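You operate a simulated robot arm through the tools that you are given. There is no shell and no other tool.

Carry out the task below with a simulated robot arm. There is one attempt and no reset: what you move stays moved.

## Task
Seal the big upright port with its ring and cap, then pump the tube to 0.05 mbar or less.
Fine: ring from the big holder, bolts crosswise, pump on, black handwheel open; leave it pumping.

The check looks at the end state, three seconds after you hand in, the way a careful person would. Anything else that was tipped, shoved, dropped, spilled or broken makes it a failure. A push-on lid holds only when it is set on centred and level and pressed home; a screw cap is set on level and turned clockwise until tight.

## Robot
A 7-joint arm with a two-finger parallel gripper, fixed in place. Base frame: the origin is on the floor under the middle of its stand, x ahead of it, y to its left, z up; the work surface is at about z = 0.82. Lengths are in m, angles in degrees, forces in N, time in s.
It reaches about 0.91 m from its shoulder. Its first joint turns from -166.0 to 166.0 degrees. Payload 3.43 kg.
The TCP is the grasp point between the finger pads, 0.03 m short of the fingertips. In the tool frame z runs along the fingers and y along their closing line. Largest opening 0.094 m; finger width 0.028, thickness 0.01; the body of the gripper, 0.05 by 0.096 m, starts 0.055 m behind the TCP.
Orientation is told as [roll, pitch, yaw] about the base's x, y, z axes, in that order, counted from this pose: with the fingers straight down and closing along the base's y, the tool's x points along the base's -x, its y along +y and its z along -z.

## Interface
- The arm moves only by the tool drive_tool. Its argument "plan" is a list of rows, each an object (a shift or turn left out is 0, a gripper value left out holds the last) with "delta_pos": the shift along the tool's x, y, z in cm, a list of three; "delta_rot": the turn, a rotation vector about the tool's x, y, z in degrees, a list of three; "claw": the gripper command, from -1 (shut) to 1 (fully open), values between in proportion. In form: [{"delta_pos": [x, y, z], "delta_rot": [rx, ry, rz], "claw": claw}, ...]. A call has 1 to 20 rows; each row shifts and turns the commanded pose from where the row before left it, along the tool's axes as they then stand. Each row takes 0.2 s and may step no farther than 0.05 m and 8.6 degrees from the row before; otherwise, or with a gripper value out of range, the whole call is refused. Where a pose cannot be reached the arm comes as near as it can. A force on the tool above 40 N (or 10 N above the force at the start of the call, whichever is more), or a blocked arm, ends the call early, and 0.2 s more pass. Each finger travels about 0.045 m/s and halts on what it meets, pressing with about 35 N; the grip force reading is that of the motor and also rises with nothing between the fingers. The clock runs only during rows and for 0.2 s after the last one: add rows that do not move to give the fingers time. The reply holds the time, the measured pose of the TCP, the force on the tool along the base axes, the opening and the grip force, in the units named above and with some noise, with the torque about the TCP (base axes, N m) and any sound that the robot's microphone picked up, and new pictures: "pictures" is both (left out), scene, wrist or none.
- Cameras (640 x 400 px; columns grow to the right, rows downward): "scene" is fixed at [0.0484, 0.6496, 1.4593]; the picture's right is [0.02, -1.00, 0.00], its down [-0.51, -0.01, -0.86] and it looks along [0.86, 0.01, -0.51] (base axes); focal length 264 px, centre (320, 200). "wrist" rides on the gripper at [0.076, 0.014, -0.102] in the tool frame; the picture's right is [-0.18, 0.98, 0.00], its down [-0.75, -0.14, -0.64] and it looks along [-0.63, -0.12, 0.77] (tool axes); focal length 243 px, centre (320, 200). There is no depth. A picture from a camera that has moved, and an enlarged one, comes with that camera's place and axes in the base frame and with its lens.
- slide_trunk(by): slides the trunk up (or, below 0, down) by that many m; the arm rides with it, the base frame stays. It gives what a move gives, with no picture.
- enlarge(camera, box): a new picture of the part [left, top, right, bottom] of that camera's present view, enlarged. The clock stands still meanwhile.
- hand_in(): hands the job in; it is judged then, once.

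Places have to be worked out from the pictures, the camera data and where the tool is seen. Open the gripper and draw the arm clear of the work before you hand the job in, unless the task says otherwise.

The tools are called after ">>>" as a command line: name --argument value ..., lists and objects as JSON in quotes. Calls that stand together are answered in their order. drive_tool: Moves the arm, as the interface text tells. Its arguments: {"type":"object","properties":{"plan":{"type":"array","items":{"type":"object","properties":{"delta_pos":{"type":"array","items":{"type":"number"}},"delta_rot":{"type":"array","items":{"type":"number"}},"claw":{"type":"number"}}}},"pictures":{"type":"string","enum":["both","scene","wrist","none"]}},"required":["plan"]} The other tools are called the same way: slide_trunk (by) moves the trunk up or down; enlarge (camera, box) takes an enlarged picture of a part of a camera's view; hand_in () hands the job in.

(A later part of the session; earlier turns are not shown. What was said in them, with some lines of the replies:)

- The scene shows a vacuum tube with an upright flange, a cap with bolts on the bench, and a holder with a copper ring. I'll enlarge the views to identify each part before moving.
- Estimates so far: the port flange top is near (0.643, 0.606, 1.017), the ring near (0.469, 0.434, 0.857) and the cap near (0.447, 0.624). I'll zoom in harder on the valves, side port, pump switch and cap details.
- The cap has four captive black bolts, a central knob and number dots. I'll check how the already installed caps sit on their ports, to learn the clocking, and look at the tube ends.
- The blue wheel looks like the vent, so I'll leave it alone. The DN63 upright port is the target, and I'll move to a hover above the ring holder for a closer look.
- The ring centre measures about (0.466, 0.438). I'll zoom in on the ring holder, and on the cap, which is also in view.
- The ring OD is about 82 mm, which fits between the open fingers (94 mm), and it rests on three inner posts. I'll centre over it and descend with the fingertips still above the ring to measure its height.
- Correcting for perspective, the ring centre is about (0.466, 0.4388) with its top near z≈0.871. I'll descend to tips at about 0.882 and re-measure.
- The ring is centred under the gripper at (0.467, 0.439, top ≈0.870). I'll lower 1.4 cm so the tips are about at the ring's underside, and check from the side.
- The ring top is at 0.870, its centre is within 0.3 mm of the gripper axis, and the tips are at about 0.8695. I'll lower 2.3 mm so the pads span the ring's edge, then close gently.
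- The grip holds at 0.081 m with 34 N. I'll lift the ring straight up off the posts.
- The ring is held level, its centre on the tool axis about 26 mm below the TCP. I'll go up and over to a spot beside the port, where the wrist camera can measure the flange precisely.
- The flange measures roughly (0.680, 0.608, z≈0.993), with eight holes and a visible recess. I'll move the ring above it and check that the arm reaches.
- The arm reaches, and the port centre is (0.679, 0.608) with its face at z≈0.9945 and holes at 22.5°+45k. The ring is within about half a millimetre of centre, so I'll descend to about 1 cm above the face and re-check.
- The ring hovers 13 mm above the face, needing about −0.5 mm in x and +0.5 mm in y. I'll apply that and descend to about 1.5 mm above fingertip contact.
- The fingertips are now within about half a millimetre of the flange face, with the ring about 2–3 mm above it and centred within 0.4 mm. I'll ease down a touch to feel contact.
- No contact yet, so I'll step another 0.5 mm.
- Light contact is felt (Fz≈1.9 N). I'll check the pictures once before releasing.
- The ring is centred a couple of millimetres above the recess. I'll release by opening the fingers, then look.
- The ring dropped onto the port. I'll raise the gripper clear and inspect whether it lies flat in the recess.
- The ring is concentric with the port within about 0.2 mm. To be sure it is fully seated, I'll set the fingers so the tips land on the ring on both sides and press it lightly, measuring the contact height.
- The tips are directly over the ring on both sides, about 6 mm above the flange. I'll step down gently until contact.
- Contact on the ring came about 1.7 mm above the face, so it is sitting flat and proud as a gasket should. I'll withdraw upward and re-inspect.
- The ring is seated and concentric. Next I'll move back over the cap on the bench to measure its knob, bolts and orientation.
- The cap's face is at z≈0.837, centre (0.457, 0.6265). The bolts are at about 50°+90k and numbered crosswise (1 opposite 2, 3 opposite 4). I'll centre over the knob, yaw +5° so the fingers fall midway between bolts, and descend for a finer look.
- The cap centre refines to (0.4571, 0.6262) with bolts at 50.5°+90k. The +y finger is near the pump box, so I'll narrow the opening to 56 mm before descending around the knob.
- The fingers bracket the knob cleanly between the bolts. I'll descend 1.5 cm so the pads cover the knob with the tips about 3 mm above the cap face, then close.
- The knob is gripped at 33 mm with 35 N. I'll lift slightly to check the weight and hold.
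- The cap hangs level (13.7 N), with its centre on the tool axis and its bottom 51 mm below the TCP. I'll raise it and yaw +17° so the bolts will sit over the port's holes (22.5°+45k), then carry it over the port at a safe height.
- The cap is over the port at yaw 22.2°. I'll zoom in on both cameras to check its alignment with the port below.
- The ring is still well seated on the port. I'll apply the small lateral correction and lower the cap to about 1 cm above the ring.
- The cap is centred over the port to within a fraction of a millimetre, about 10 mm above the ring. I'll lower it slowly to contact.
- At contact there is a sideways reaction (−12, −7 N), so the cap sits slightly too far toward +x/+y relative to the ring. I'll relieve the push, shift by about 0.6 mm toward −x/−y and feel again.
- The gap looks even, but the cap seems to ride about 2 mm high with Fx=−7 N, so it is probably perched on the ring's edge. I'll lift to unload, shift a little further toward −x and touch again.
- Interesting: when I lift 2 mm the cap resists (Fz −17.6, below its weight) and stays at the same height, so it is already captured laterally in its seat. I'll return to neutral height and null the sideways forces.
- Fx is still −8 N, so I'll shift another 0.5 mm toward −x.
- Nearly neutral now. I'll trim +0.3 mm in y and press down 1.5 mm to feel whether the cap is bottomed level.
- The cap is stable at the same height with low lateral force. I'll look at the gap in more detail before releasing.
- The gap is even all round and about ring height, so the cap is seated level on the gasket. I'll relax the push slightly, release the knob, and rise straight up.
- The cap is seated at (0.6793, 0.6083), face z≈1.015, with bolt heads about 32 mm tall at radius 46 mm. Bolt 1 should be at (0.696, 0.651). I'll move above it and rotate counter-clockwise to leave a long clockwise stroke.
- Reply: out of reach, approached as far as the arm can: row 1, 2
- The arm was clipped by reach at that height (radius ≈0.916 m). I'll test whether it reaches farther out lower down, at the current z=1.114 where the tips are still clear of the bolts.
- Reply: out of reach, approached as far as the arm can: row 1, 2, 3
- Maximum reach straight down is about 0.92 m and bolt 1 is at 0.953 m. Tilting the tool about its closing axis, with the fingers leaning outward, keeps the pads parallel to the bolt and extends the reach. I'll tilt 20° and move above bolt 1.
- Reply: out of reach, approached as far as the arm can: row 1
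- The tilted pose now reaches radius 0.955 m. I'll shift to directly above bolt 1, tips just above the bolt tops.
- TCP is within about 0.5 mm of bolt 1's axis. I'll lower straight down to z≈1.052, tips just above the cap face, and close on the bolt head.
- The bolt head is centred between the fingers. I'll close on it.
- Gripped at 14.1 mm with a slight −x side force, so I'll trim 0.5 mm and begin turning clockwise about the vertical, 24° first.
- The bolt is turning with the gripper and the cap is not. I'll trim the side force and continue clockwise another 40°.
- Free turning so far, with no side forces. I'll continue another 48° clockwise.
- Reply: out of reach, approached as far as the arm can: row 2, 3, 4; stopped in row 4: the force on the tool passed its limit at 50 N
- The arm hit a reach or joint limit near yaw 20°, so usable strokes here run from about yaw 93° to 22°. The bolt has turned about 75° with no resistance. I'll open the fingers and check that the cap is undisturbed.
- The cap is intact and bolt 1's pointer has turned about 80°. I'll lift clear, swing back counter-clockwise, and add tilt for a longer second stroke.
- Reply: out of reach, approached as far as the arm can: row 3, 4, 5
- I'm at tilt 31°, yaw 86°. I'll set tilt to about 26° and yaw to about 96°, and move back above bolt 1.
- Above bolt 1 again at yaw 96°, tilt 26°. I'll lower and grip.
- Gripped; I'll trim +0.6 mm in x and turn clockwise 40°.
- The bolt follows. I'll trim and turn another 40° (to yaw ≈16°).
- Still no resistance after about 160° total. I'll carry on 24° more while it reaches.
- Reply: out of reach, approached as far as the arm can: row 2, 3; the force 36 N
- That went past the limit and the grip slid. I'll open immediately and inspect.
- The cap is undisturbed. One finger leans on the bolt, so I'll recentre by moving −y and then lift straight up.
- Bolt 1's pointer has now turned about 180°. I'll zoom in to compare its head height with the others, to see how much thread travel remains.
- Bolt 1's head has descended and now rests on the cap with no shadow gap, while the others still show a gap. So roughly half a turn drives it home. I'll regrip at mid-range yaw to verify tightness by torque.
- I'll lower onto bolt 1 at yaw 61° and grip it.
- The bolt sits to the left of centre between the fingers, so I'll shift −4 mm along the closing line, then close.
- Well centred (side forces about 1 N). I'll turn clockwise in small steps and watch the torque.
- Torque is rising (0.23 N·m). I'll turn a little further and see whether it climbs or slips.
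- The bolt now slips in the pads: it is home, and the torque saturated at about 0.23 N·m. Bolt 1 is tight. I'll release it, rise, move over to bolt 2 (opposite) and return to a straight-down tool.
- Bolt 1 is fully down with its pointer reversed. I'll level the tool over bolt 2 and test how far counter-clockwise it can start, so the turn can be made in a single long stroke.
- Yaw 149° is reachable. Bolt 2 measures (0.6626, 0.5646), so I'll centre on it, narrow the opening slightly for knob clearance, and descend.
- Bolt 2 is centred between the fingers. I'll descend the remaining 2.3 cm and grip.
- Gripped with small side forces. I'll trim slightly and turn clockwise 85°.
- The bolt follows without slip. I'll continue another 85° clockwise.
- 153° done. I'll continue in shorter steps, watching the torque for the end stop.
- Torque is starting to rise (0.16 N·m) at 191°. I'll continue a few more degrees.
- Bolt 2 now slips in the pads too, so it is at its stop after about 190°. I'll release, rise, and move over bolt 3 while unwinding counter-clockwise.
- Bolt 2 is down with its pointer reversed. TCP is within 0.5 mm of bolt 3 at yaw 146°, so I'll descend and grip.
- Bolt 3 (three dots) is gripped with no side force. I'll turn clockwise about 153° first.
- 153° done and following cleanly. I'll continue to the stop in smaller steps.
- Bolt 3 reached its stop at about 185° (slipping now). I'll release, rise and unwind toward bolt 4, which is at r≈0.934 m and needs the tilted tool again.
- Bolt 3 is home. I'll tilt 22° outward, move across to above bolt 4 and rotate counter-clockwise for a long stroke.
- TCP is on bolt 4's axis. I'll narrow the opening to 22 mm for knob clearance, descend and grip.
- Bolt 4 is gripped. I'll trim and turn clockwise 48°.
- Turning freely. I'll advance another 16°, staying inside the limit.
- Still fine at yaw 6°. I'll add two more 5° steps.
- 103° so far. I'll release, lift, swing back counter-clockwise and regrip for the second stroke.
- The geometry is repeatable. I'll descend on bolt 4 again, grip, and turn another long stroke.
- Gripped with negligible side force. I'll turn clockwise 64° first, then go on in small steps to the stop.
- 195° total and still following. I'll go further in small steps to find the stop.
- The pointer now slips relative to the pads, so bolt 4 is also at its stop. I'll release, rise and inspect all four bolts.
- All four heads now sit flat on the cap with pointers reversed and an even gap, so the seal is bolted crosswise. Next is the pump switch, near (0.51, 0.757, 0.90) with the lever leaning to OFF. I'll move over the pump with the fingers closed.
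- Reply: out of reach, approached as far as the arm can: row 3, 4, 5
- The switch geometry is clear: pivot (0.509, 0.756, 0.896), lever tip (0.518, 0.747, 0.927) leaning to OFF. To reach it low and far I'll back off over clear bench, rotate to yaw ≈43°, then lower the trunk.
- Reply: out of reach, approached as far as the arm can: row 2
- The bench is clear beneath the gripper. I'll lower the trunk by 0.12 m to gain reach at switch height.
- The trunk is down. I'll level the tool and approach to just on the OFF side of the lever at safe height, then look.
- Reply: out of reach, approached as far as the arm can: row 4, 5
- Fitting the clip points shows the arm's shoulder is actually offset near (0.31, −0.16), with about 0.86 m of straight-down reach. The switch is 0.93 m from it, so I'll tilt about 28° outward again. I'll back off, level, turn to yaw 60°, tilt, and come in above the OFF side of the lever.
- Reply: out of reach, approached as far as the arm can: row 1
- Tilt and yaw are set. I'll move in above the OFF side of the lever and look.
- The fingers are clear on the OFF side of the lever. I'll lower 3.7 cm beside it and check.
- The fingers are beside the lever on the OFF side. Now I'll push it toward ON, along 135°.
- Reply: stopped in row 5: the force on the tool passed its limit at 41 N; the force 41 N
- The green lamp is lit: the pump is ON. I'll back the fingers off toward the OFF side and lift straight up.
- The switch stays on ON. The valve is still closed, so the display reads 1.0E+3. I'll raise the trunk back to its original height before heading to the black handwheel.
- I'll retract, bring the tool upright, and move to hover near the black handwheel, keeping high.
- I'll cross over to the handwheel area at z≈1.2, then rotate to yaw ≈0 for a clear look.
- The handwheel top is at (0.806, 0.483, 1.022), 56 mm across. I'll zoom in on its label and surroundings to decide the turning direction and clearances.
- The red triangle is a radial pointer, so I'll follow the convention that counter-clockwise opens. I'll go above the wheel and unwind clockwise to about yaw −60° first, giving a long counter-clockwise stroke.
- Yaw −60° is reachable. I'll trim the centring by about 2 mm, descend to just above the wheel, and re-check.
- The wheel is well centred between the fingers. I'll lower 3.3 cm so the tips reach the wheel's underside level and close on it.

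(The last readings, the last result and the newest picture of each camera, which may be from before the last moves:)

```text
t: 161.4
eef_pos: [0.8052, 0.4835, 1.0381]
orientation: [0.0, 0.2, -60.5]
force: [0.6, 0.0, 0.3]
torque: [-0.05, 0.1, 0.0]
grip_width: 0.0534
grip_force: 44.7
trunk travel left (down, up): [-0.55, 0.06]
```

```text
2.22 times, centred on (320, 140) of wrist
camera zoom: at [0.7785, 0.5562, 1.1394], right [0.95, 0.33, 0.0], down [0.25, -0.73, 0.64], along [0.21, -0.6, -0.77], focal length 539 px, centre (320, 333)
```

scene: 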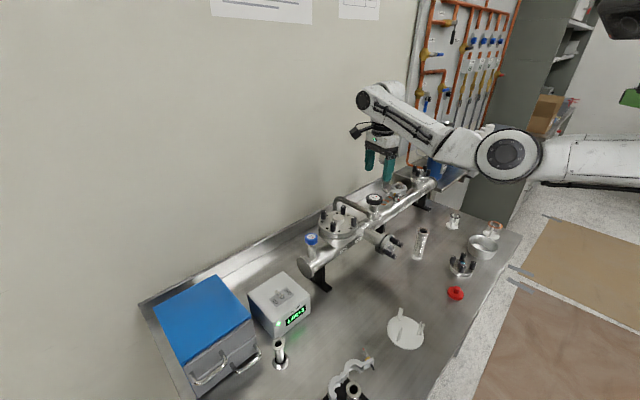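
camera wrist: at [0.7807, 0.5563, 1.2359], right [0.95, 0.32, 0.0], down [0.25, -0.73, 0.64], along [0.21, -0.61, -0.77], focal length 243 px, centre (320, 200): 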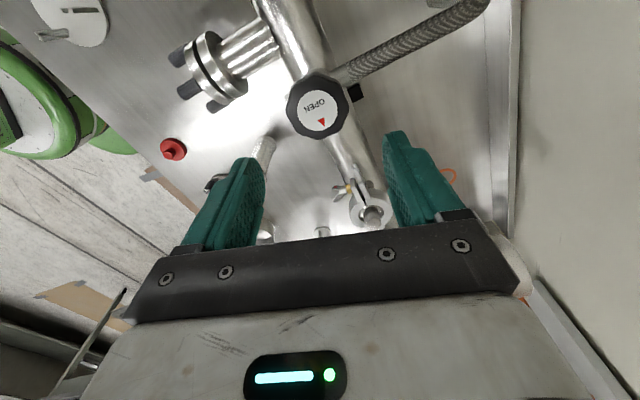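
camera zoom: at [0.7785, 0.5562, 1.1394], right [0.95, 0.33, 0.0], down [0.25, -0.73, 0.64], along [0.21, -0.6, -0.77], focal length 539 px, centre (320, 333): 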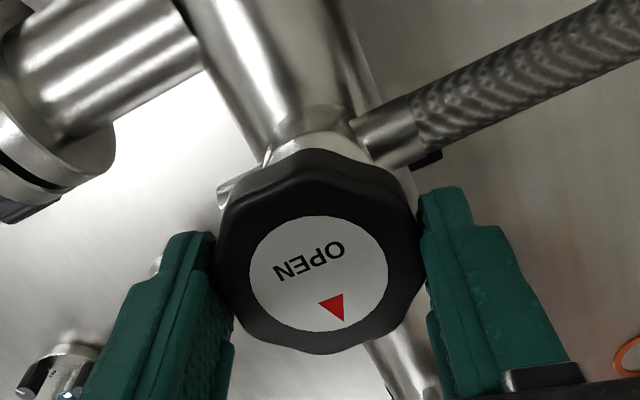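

The wheel is gripped at 53 mm with no side force. I'll turn it counter-clockwise 24° and check the torque.

>>> drive_tool --plan '[{"delta_rot": [0, 0, -8]}, {"delta_rot": [0, 0, -8]}, {"delta_rot": [0, 0, -8]}, {"delta_pos": [0, 0, 0]}]' --pictures "none"

>>> enlarge --camera "wrist" --box '[220, 50, 420, 230]'

>>> enlarge --camera "scene" --box '[262, 285, 312, 330]'

```text
t: 162.4
eef_pos: [0.8034, 0.483, 1.0365]
orientation: [0.2, 0.1, -36.3]
force: [5.3, 3.6, 3.2]
torque: [0.03, 0.86, 0.01]
grip_width: 0.0535
grip_force: 45.3
trunk travel left (down, up): [-0.55, 0.06]
```

```text
2.22 times, centred on (320, 140) of wrist
camera zoom: at [0.7511, 0.5397, 1.1394], right [0.73, 0.68, 0.0], down [0.52, -0.56, 0.64], along [0.44, -0.47, -0.77], focal length 539 px, centre (320, 333)
```

zoom: 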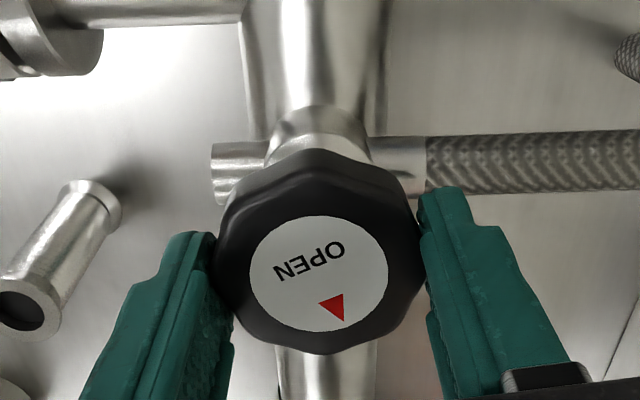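

```text
8.89 times, centred on (287, 308) of scene
camera zoom: at [0.0484, 0.6496, 1.4593], right [0.02, -1.0, 0.0], down [-0.51, -0.01, -0.86], along [0.86, 0.01, -0.51], focal length 2350 px, centre (613, -756)
```

zoom: 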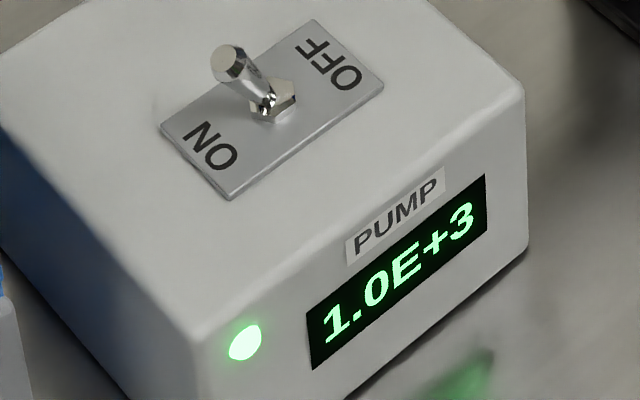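

The wheel turns freely counter-clockwise with the gripper. I'll continue 64° more and check the display.

>>> drive_tool --plan '[{"delta_rot": [0, 0, -8]}, {"delta_rot": [0, 0, -8]}, {"delta_rot": [0, 0, -8]}, {"delta_rot": [0, 0, -8]}, {"delta_rot": [0, 0, -8]}, {"delta_rot": [0, 0, -8]}, {"delta_rot": [0, 0, -8]}, {"delta_rot": [0, 0, -8]}, {"delta_pos": [0, 0, 0]}]' --pictures "none"

>>> enlarge --camera "wrist" --box '[220, 50, 420, 230]'

>>> enlarge --camera "scene" --box '[262, 285, 312, 330]'

```text
t: 164.4
eef_pos: [0.8037, 0.4848, 1.0369]
orientation: [0.2, -0.2, 27.7]
force: [14.8, 16.8, 4.5]
torque: [-0.08, -0.18, -0.04]
grip_width: 0.0535
grip_force: 45.3
trunk travel left (down, up): [-0.55, 0.06]
```

```text
2.22 times, centred on (320, 140) of wrist
camera zoom: at [0.7297, 0.4616, 1.1389], right [-0.3, 0.96, 0.0], down [0.73, 0.22, 0.64], along [0.61, 0.19, -0.77], focal length 539 px, centre (320, 333)
```

zoom: 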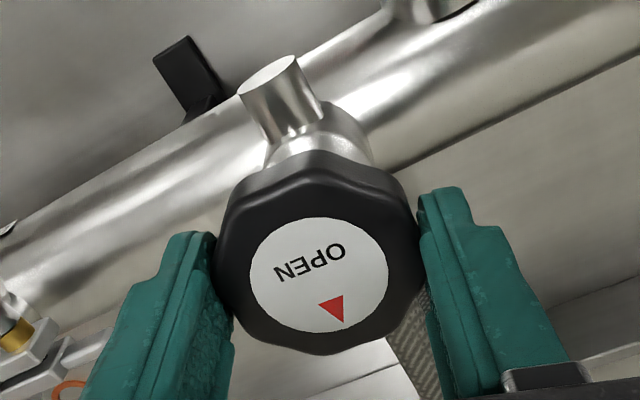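

```text
8.89 times, centred on (287, 308) of scene
camera zoom: at [0.0484, 0.6496, 1.4593], right [0.02, -1.0, 0.0], down [-0.51, -0.01, -0.86], along [0.86, 0.01, -0.51], focal length 2350 px, centre (613, -756)
```

zoom: 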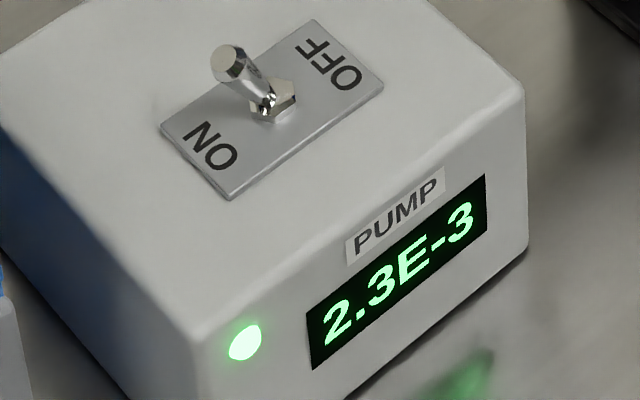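

The display already reads 2.3E-3 mbar: the valve is opening and the seal holds. I'll trim the side force and open the wheel further, toward fully open.

>>> drive_tool --plan '[{"delta_pos": [-0.13, 0.06, 0]}, {"delta_rot": [0, 0, -8]}, {"delta_rot": [0, 0, -8]}, {"delta_rot": [0, 0, -8]}, {"delta_rot": [0, 0, -8]}, {"delta_pos": [0, 0, 0]}]' --pictures "none"

>>> enlarge --camera "wrist" --box '[220, 50, 420, 230]'

>>> enlarge --camera "scene" --box '[262, 285, 312, 330]'

```text
t: 165.8
eef_pos: [0.8028, 0.4857, 1.0363]
orientation: [0.1, -0.1, 59.7]
force: [-1.9, 13.4, 11.0]
torque: [-0.77, 0.41, -0.02]
grip_width: 0.0534
grip_force: 44.9
trunk travel left (down, up): [-0.55, 0.06]
```

```text
2.22 times, centred on (320, 140) of wrist
camera zoom: at [0.753, 0.4265, 1.139], right [-0.76, 0.65, 0.0], down [0.5, 0.58, 0.64], along [0.42, 0.49, -0.77], focal length 539 px, centre (320, 333)
```

zoom: 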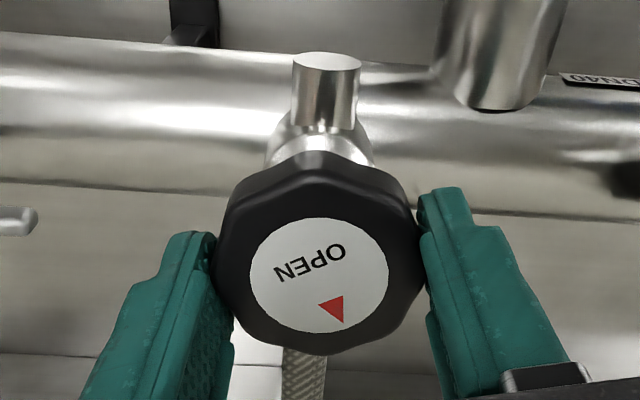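

```text
8.89 times, centred on (287, 308) of scene
camera zoom: at [0.0484, 0.6496, 1.4593], right [0.02, -1.0, 0.0], down [-0.51, -0.01, -0.86], along [0.86, 0.01, -0.51], focal length 2350 px, centre (613, -756)
```

zoom: 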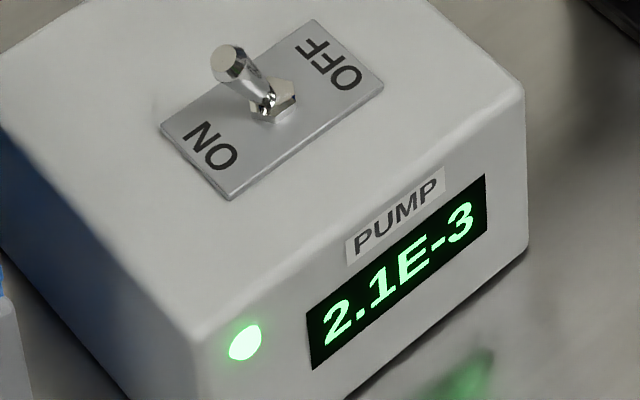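

2.1E-3 mbar and stable. The wheel rises slightly as it opens, so I'll trim the position and turn another 40°.

>>> drive_tool --plan '[{"delta_pos": [-0.09, 0.05, -0.08]}, {"delta_rot": [0, 0, -8]}, {"delta_rot": [0, 0, -8]}, {"delta_rot": [0, 0, -8]}, {"delta_rot": [0, 0, -8]}, {"delta_rot": [0, 0, -8]}, {"delta_pos": [0, 0, 0]}]' --pictures "none"

>>> enlarge --camera "wrist" --box '[220, 50, 420, 230]'

```text
t: 167.4
eef_pos: [0.803, 0.4863, 1.037]
orientation: [0.2, -0.1, 99.7]
force: [-19.0, 4.6, 2.0]
torque: [-0.35, 0.52, -0.02]
grip_width: 0.0533
grip_force: 45.0
trunk travel left (down, up): [-0.55, 0.06]
```

```text
2.22 times, centred on (320, 140) of wrist
camera zoom: at [0.8019, 0.408, 1.139], right [-1.0, 0.01, 0.0], down [0.01, 0.77, 0.64], along [0.01, 0.64, -0.77], focal length 539 px, centre (320, 333)
```

zoom: 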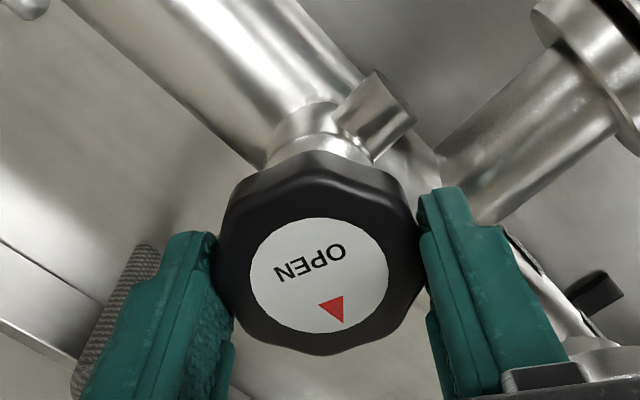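

160° open so far and still free. I'll release, swing back clockwise above the wheel, and take a second counter-clockwise stroke so the valve is properly open.

>>> drive_tool --plan '[{"claw": 0.3}, {"claw": 0.6}, {"delta_pos": [0, 0, 0]}, {"delta_pos": [0, 0, -2.0]}, {"delta_pos": [0, 0, -2.5]}, {"delta_rot": [0, 0, 8]}, {"delta_rot": [0, 0, 8]}, {"delta_rot": [0, 0, 8]}, {"delta_rot": [0, 0, 8]}, {"delta_rot": [0, 0, 8]}, {"delta_rot": [0, 0, 8]}, {"delta_rot": [0, 0, 8]}, {"delta_rot": [0, 0, 8]}, {"delta_rot": [0, 0, 8]}, {"delta_rot": [0, 0, 8]}, {"delta_rot": [0, 0, 8]}, {"delta_rot": [0, 0, 8]}, {"delta_rot": [0, 0, 8]}, {"delta_rot": [0, 0, 8]}, {"delta_pos": [0, 0, 0]}]' --pictures "both"

>>> enlarge --camera "wrist" --box '[220, 50, 420, 230]'

>>> enlarge --camera "scene" --box '[262, 285, 312, 330]'

```text
t: 171.6
eef_pos: [0.8045, 0.4854, 1.0827]
orientation: [0.1, 0.1, -12.4]
force: [0.2, 0.4, 0.1]
torque: [-0.01, -0.02, 0.02]
grip_width: 0.0752
grip_force: 0.0
trunk travel left (down, up): [-0.55, 0.06]
camera wrist: at [0.7333, 0.5156, 1.1849], right [0.39, 0.92, 0.0], down [0.71, -0.3, 0.64], along [0.59, -0.25, -0.77], focal length 243 px, centre (320, 200)
```

scene: 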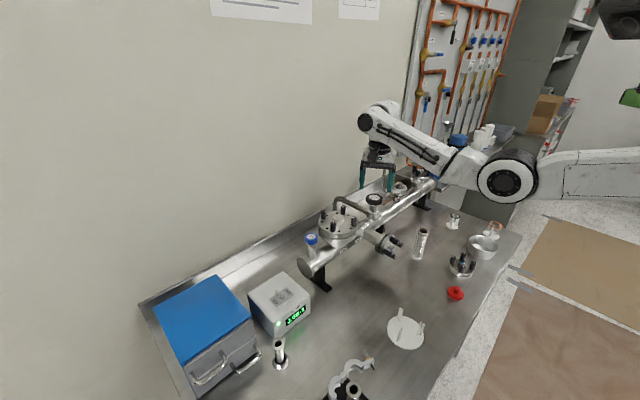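
wrist: 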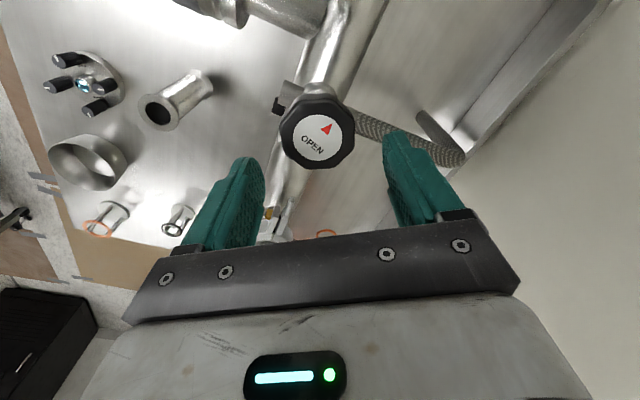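

```text
2.22 times, centred on (320, 140) of wrist
camera zoom: at [0.7333, 0.5156, 1.1849], right [0.39, 0.92, 0.0], down [0.71, -0.3, 0.64], along [0.59, -0.25, -0.77], focal length 539 px, centre (320, 333)
```

zoom: 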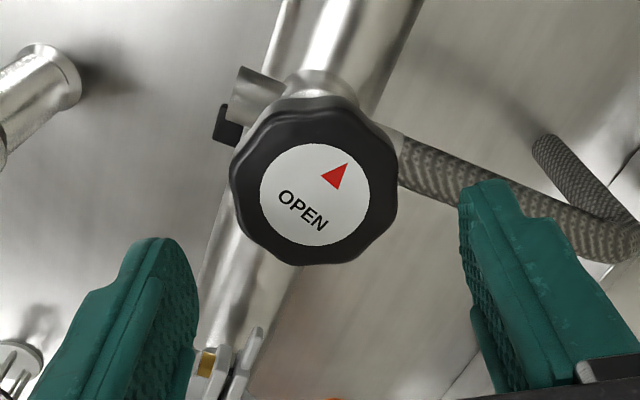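

```text
8.89 times, centred on (287, 308) of scene
camera zoom: at [0.0484, 0.6496, 1.4593], right [0.02, -1.0, 0.0], down [-0.51, -0.01, -0.86], along [0.86, 0.01, -0.51], focal length 2350 px, centre (613, -756)
```

zoom: 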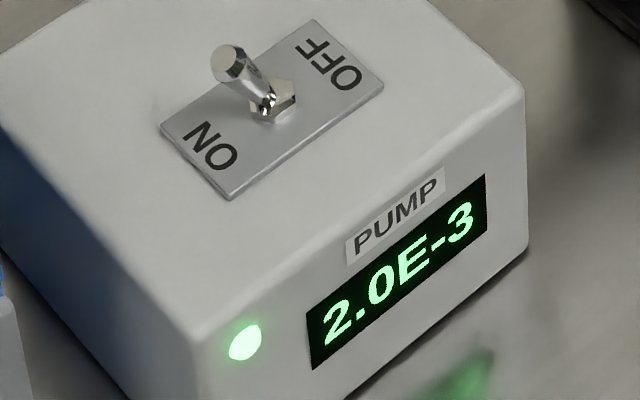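

Pressure is 2.0E-3 mbar. I'll finish unwinding to yaw −60°, re-centre by 2 mm, descend and grip for the second stroke.

>>> drive_tool --plan '[{"delta_pos": [-0.04, -0.18, 0]}, {"delta_rot": [0, 0, 8]}, {"delta_rot": [0, 0, 8]}, {"delta_rot": [0, 0, 8]}, {"delta_rot": [0, 0, 8]}, {"delta_rot": [0, 0, 8]}, {"delta_rot": [0, 0, 8]}, {"delta_pos": [0, 0, 2.0]}, {"delta_pos": [0, 0, 2.4]}, {"delta_pos": [0, 0, 0]}, {"claw": 0.35}, {"claw": 0.22}, {"claw": 0.15}, {"claw": 0.05}, {"claw": -0.1}, {"delta_pos": [0, 0, 0]}]' --pictures "none"

>>> enlarge --camera "wrist" --box '[220, 50, 420, 230]'

```text
t: 175.0
eef_pos: [0.8031, 0.4823, 1.0381]
orientation: [-0.2, 0.1, -60.4]
force: [-11.3, -7.1, 1.5]
torque: [-0.23, 0.08, -0.03]
grip_width: 0.0537
grip_force: 44.7
trunk travel left (down, up): [-0.55, 0.06]
```

```text
2.22 times, centred on (320, 140) of wrist
camera zoom: at [0.7786, 0.5563, 1.141], right [0.95, 0.33, 0.0], down [0.25, -0.73, 0.64], along [0.21, -0.61, -0.77], focal length 539 px, centre (320, 333)
```

zoom: 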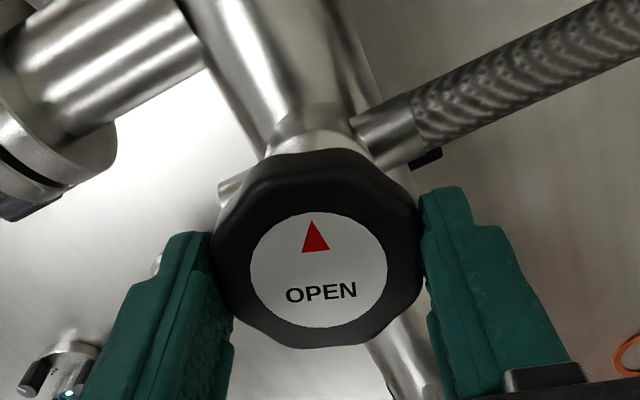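

Gripped; I'll trim −0.9 mm along the closing line and turn counter-clockwise 40°.

>>> drive_tool --plan '[{"delta_pos": [0, -0.09, 0]}, {"delta_rot": [0, 0, -8]}, {"delta_rot": [0, 0, -8]}, {"delta_rot": [0, 0, -8]}, {"delta_rot": [0, 0, -8]}, {"delta_rot": [0, 0, -8]}, {"delta_pos": [0, 0, 0]}]' --pictures "none"

>>> enlarge --camera "wrist" --box '[220, 50, 420, 230]'

>>> enlarge --camera "scene" --box '[262, 285, 312, 330]'

```text
t: 176.6
eef_pos: [0.8038, 0.4828, 1.0379]
orientation: [0.3, 0.1, -20.4]
force: [6.9, 6.0, -0.8]
torque: [-0.03, 0.62, -0.03]
grip_width: 0.0537
grip_force: 45.2
trunk travel left (down, up): [-0.55, 0.06]
```

```text
2.22 times, centred on (320, 140) of wrist
camera zoom: at [0.7377, 0.5232, 1.1411], right [0.51, 0.86, 0.0], down [0.66, -0.4, 0.64], along [0.55, -0.33, -0.77], focal length 539 px, centre (320, 333)
```

zoom: 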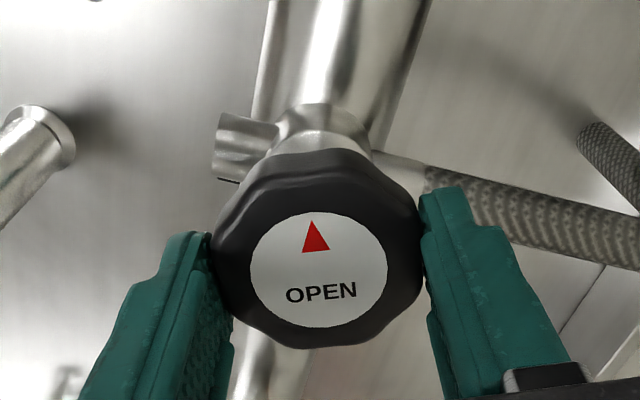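

```text
8.89 times, centred on (287, 308) of scene
camera zoom: at [0.0484, 0.6496, 1.4593], right [0.02, -1.0, 0.0], down [-0.51, -0.01, -0.86], along [0.86, 0.01, -0.51], focal length 2350 px, centre (613, -756)
```

zoom: 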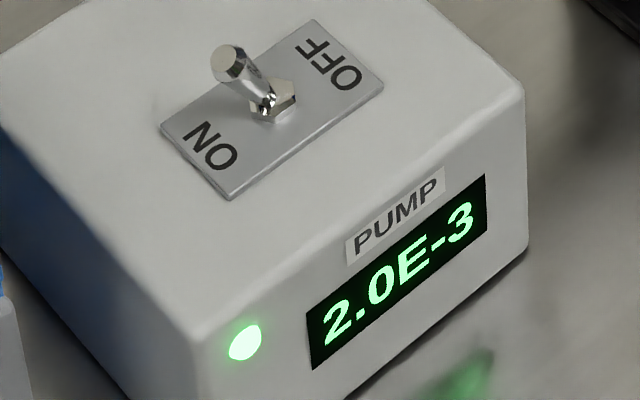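

200° open and still free. I'll continue another 64° with a small trim.

>>> drive_tool --plan '[{"delta_pos": [-0.04, 0.05, 0]}, {"delta_rot": [0, 0, -8]}, {"delta_rot": [0, 0, -8]}, {"delta_rot": [0, 0, -8]}, {"delta_rot": [0, 0, -8]}, {"delta_pos": [0, 0, 0]}]' --pictures "none"

>>> drive_tool --plan '[{"delta_rot": [0, 0, -8]}, {"delta_rot": [0, 0, -8]}, {"delta_rot": [0, 0, -8]}, {"delta_rot": [0, 0, -8]}, {"delta_pos": [0, 0, 0]}]' --pictures "none"

>>> enlarge --camera "wrist" --box '[220, 50, 420, 230]'

>>> enlarge --camera "scene" --box '[262, 285, 312, 330]'

```text
t: 178.0
eef_pos: [0.8044, 0.4845, 1.0387]
orientation: [0.2, -0.1, 11.8]
force: [7.2, 13.6, 6.8]
torque: [-0.53, 0.6, 0.0]
grip_width: 0.054
grip_force: 44.7
trunk travel left (down, up): [-0.55, 0.06]
```

```text
t: 179.2
eef_pos: [0.8039, 0.486, 1.0387]
orientation: [0.2, -0.2, 43.8]
force: [6.5, 22.1, 9.4]
torque: [0.28, -0.06, -0.02]
grip_width: 0.0537
grip_force: 44.9
trunk travel left (down, up): [-0.55, 0.06]
```

```text
2.22 times, centred on (320, 140) of wrist
camera zoom: at [0.739, 0.4425, 1.1407], right [-0.55, 0.84, 0.0], down [0.64, 0.42, 0.64], along [0.54, 0.36, -0.76], focal length 539 px, centre (320, 333)
```

zoom: 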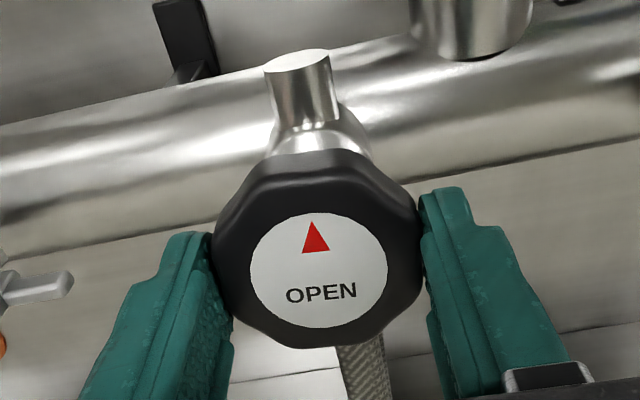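

```text
8.89 times, centred on (287, 308) of scene
camera zoom: at [0.0484, 0.6496, 1.4593], right [0.02, -1.0, 0.0], down [-0.51, -0.01, -0.86], along [0.86, 0.01, -0.51], focal length 2350 px, centre (613, -756)
```

zoom: 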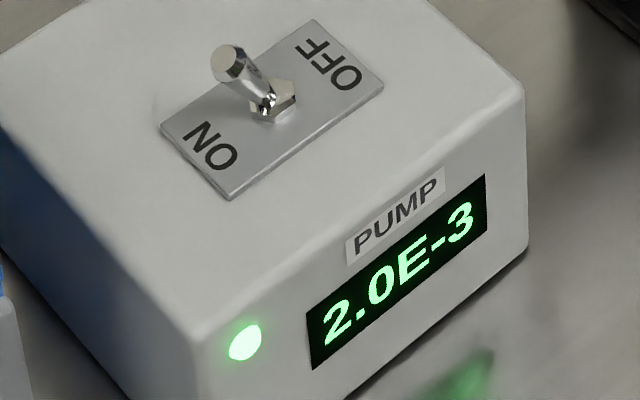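

264° open with the pressure steady at 2.0E-3 mbar. I'll relieve the side force and give one last 40° to see if there is a stop.

>>> drive_tool --plan '[{"delta_pos": [-0.13, 0.08, -0.04]}, {"delta_rot": [0, 0, -8]}, {"delta_rot": [0, 0, -8]}, {"delta_rot": [0, 0, -8]}, {"delta_rot": [0, 0, -8]}, {"delta_rot": [0, 0, -8]}, {"delta_pos": [0, 0, 0]}]' --pictures "none"

>>> enlarge --camera "wrist" --box '[220, 50, 420, 230]'

>>> enlarge --camera "scene" --box '[375, 145, 405, 170]'

```text
t: 180.8
eef_pos: [0.803, 0.4857, 1.0377]
orientation: [0.3, 0.1, 83.7]
force: [-17.0, 7.3, -7.5]
torque: [-0.15, -0.21, -1.07]
grip_width: 0.0538
grip_force: 44.8
trunk travel left (down, up): [-0.55, 0.06]
```

```text
2.22 times, centred on (320, 140) of wrist
camera zoom: at [0.7809, 0.4112, 1.1399], right [-0.96, 0.29, 0.0], down [0.22, 0.73, 0.64], along [0.18, 0.61, -0.77], focal length 539 px, centre (320, 333)
```

zoom: 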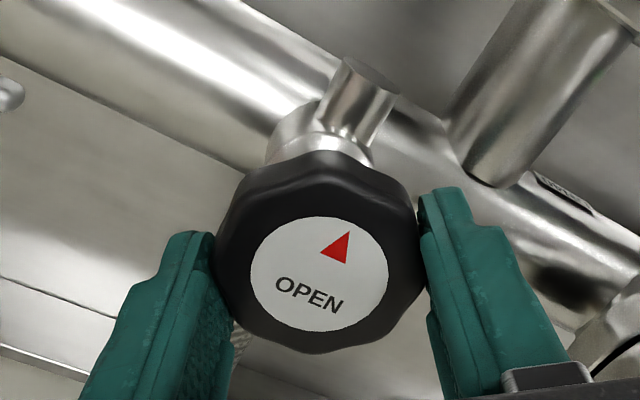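

```text
16.00 times, centred on (390, 158) of scene
camera zoom: at [0.0484, 0.6496, 1.4593], right [0.02, -1.0, 0.0], down [-0.51, -0.01, -0.86], along [0.86, 0.01, -0.51], focal length 4230 px, centre (-800, 880)
```

zoom: 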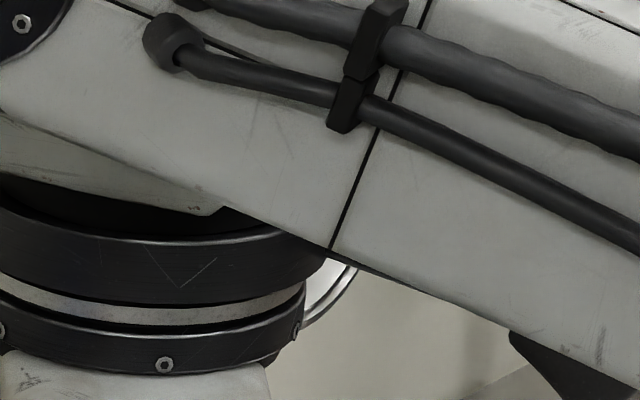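

The torque jumped to 1.07 N·m, so the wheel is at its fully open stop after about 275°. I'll release, lift clear, and then inspect everything.

>>> drive_tool --plan '[{"delta_rot": [0, 0, 4]}, {"claw": 0.3}, {"claw": 0.6}, {"claw": 0.6}, {"delta_pos": [0, 0, -2.0]}, {"delta_pos": [0, 0, -3.0]}, {"delta_pos": [0, 0, -4.0]}, {"delta_pos": [0, 0, -4.0]}, {"delta_pos": [4.0, -1.0, -1.0]}, {"delta_pos": [4.0, -1.0, 0]}, {"delta_pos": [4.0, -1.0, 0]}, {"delta_pos": [0, 0, 0]}]' --pictures "both"

>>> enlarge --camera "scene" --box '[315, 200, 365, 240]'

>>> enlarge --camera "scene" --box '[262, 285, 312, 330]'

>>> enlarge --camera "scene" --box '[355, 140, 425, 220]'

```text
t: 183.4
eef_pos: [0.813, 0.3599, 1.1782]
orientation: [0.2, -0.1, 79.7]
force: [0.7, -0.8, -0.2]
torque: [0.02, -0.03, 0.0]
grip_width: 0.0754
grip_force: 0.1
trunk travel left (down, up): [-0.55, 0.06]
camera wrist: at [0.7852, 0.2878, 1.2804], right [-0.93, 0.36, 0.0], down [0.28, 0.71, 0.64], along [0.23, 0.6, -0.77], focal length 243 px, centre (320, 200)
```

scene: 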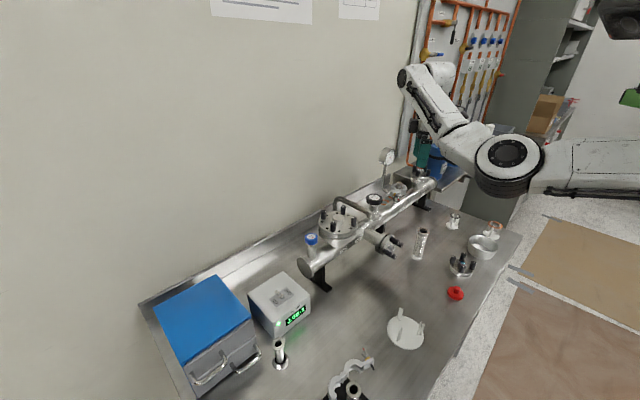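
wrist: 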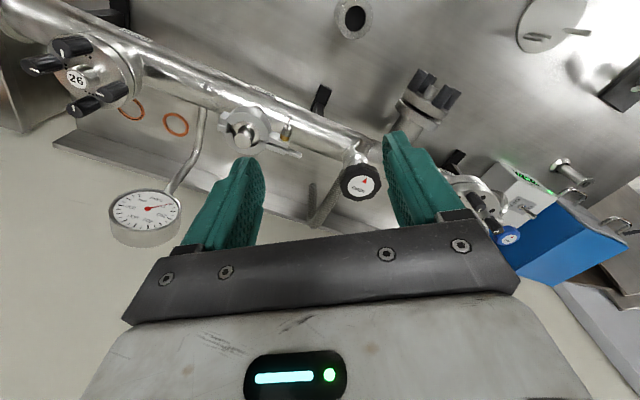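

```text
10.00 times, centred on (340, 220) of scene
camera zoom: at [0.0484, 0.6496, 1.4593], right [0.02, -1.0, 0.0], down [-0.51, -0.01, -0.86], along [0.86, 0.01, -0.51], focal length 2644 px, centre (120, 0)
```

zoom: 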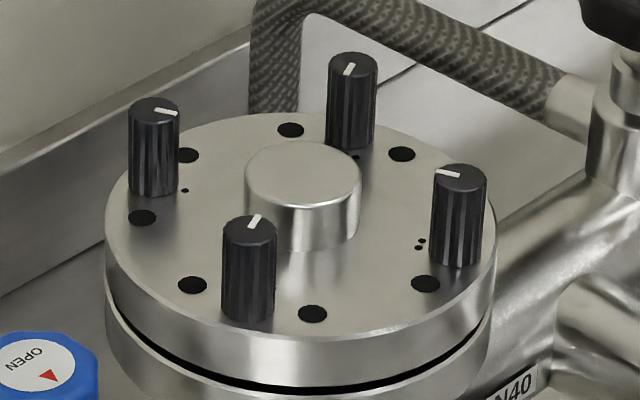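

```text
8.89 times, centred on (287, 308) of scene
camera zoom: at [0.0484, 0.6496, 1.4593], right [0.02, -1.0, 0.0], down [-0.51, -0.01, -0.86], along [0.86, 0.01, -0.51], focal length 2350 px, centre (613, -756)
```

zoom: 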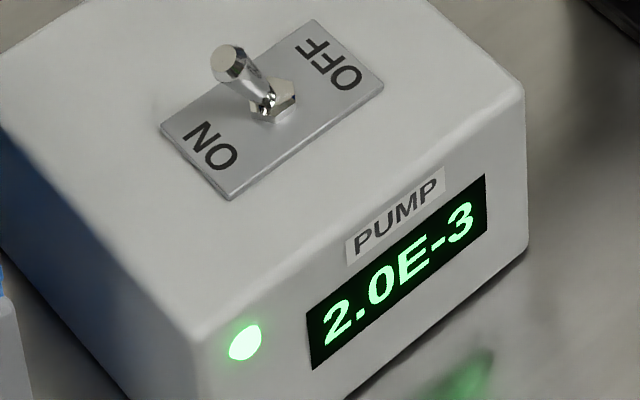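

```text
5.00 times, centred on (390, 180) of scene
camera zoom: at [0.0484, 0.6496, 1.4593], right [0.02, -1.0, 0.0], down [-0.51, -0.01, -0.86], along [0.86, 0.01, -0.51], focal length 1322 px, centre (-30, 300)
```

zoom: 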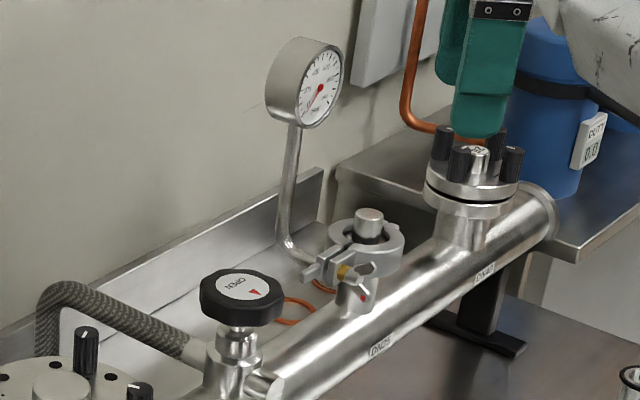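

All four bolt pointers now point radially inward, matching the tight caps elsewhere (half a turn each). The gauge needle is at 0 and the display reads 2.0E-3 mbar. I'll raise the arm and draw it well clear of the bench.

>>> drive_tool --plan '[{"delta_pos": [0, 0, -4.0], "claw": 1}, {"delta_pos": [0, 0, -4.0]}, {"delta_pos": [0, 0, -4.0]}, {"delta_pos": [2.3, 3.5, 0]}, {"delta_pos": [2.3, 3.5, 0]}, {"delta_pos": [2.3, 3.5, 0]}, {"delta_pos": [2.3, 3.5, 0]}, {"delta_pos": [2.3, 3.5, 0]}, {"delta_pos": [2.3, 3.5, 0]}, {"delta_pos": [2.3, 3.5, 0]}, {"delta_pos": [2.3, 3.5, 0]}, {"delta_pos": [2.3, 3.5, 0]}, {"delta_pos": [0, 0, 0]}]' --pictures "both"

>>> enlarge --camera "scene" --box '[375, 145, 405, 170]'

>>> enlarge --camera "scene" --box '[262, 285, 312, 330]'

>>> enlarge --camera "scene" --box '[300, 190, 440, 290]'

```text
t: 186.1
eef_pos: [0.5133, 0.2394, 1.2943]
orientation: [3.3, 6.6, 83.8]
force: [-0.5, 0.8, 0.1]
torque: [-0.04, -0.03, 0.02]
grip_width: 0.094
grip_force: 0.1
trunk travel left (down, up): [-0.55, 0.06]
stopped in row 13: the arm was blocked; the commanded pose is now the measured one
camera wrist: at [0.498, 0.1759, 1.4052], right [-0.96, 0.29, 0.04], down [0.27, 0.8, 0.54], along [0.13, 0.53, -0.84], focal length 243 px, centre (320, 200)
```

scene: 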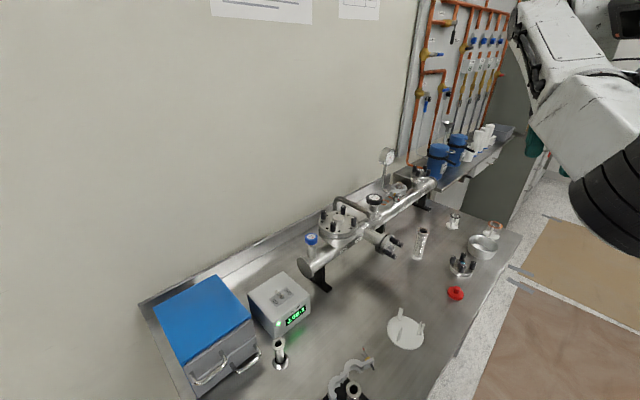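
wrist: 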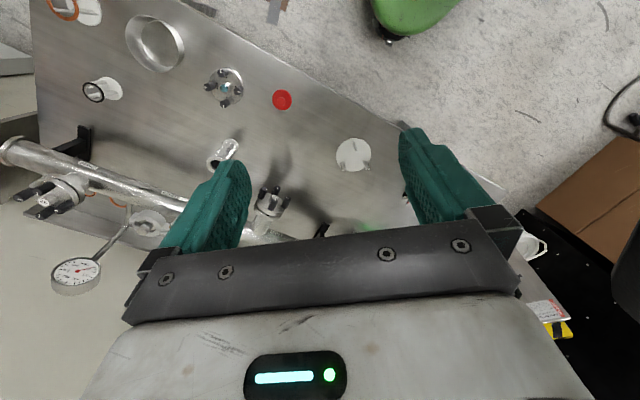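

```text
16.00 times, centred on (390, 158) of scene
camera zoom: at [0.0484, 0.6496, 1.4593], right [0.02, -1.0, 0.0], down [-0.51, -0.01, -0.86], along [0.86, 0.01, -0.51], focal length 4230 px, centre (-800, 880)
```

zoom: 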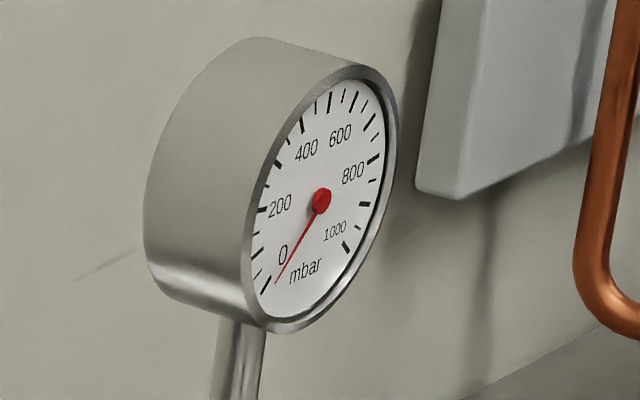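

```text
8.89 times, centred on (287, 308) of scene
camera zoom: at [0.0484, 0.6496, 1.4593], right [0.02, -1.0, 0.0], down [-0.51, -0.01, -0.86], along [0.86, 0.01, -0.51], focal length 2350 px, centre (613, -756)
```

zoom: 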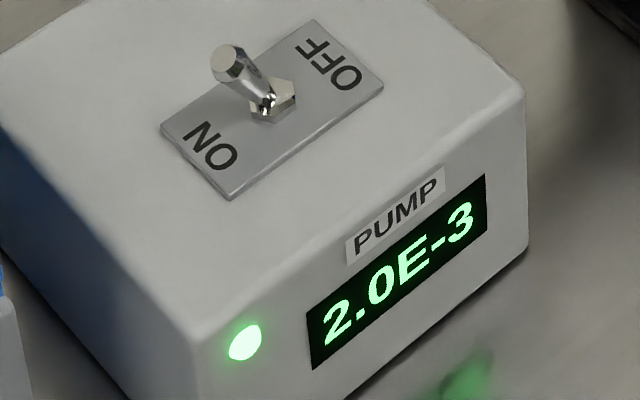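

```text
4.00 times, centred on (370, 240) of scene
camera zoom: at [0.0484, 0.6496, 1.4593], right [0.02, -1.0, 0.0], down [-0.51, -0.01, -0.86], along [0.86, 0.01, -0.51], focal length 1058 px, centre (120, 40)
```

zoom: 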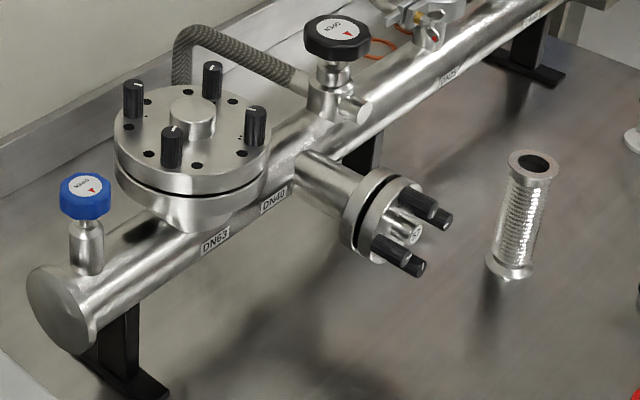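

The gauge needle is at 0, the display shows 2.0E-3 mbar with the pump on, and the bench is undisturbed. The final retreat was blocked by the arm's own folding, so I'll ease it back a little so nothing is pressed, then take a last look.

>>> drive_tool --plan '[{"delta_pos": [-1.0, -2.0, 0]}, {"delta_pos": [-1.0, -2.0, 0]}, {"delta_pos": [0, 0, 0]}, {"delta_pos": [0, 0, 0]}]' --pictures "both"

```text
t: 187.1
eef_pos: [0.5505, 0.2552, 1.291]
orientation: [2.8, 6.7, 84.2]
force: [0.5, -0.1, -0.5]
torque: [-0.04, -0.01, -0.01]
grip_width: 0.094
grip_force: 0.2
trunk travel left (down, up): [-0.55, 0.06]
camera wrist: at [0.5356, 0.1925, 1.4023], right [-0.96, 0.29, 0.03], down [0.25, 0.8, 0.54], along [0.13, 0.53, -0.84], focal length 243 px, centre (320, 200)
```

scene: 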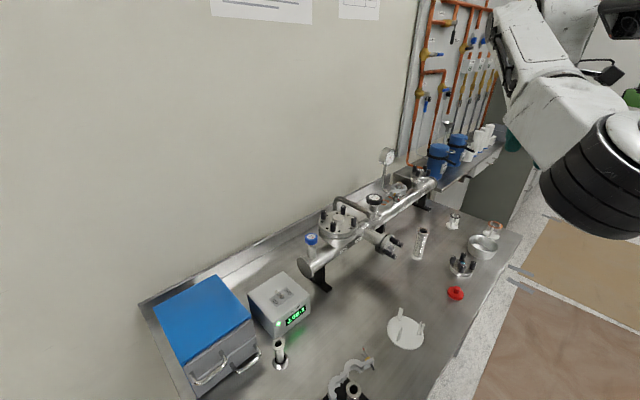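
wrist: 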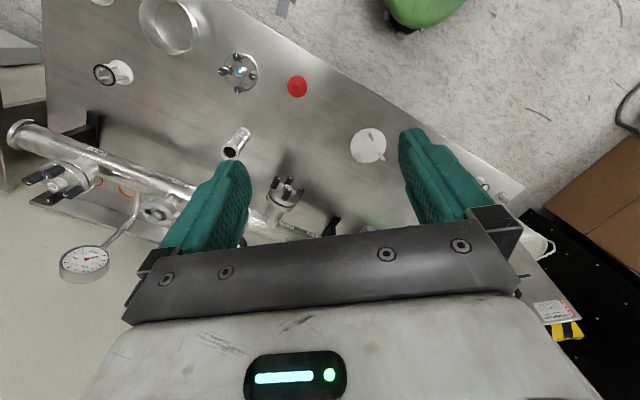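

The arm is clear with the gripper open. The cap is sealed and bolted, the pump is running, the black handwheel is fully open and the tube is at 2.0E-3 mbar, so I'm handing in.

>>> hand_in

```text
The job is handed in.
```

The big upright port is sealed and the tube is pumping at 2.0E-3 mbar, well under the 0.05 limit. The job is handed in; I haven't seen the result of the check.

- **Ring and cap:** the copper ring from the big holder sits centred on the port face. The cap is level on it, with an even gap all round.
- **Bolts:** tightened in the numbered crosswise order, 1 to 4. Each went about half a turn to its stop, and all four pointers now point inward, like those on the installed cap at the far end of the tube.
- **Clocking:** I turned the cap so its bolts sit over the port's holes, within about 1.6° as measured. Nothing on the parts showed whether that mattered.
- **Pump and valve:** the pump is on, with its green lamp lit. The black handwheel is fully open, turned counter-clockwise about 275° to its stop. The dial gauge on the tube reads 0.
- **Everything else:** I left the blue handwheel, the other caps and the rest of the bench alone, and saw nothing tipped or moved. While tightening bolt 1 the arm hit its reach limit twice and pushed sideways on the cap with up to about 50 N. The switch also took a brief push of about 41 N as it went over. The cap and the pump box both look unmoved.

The gripper is open and the arm is clear of the bench.
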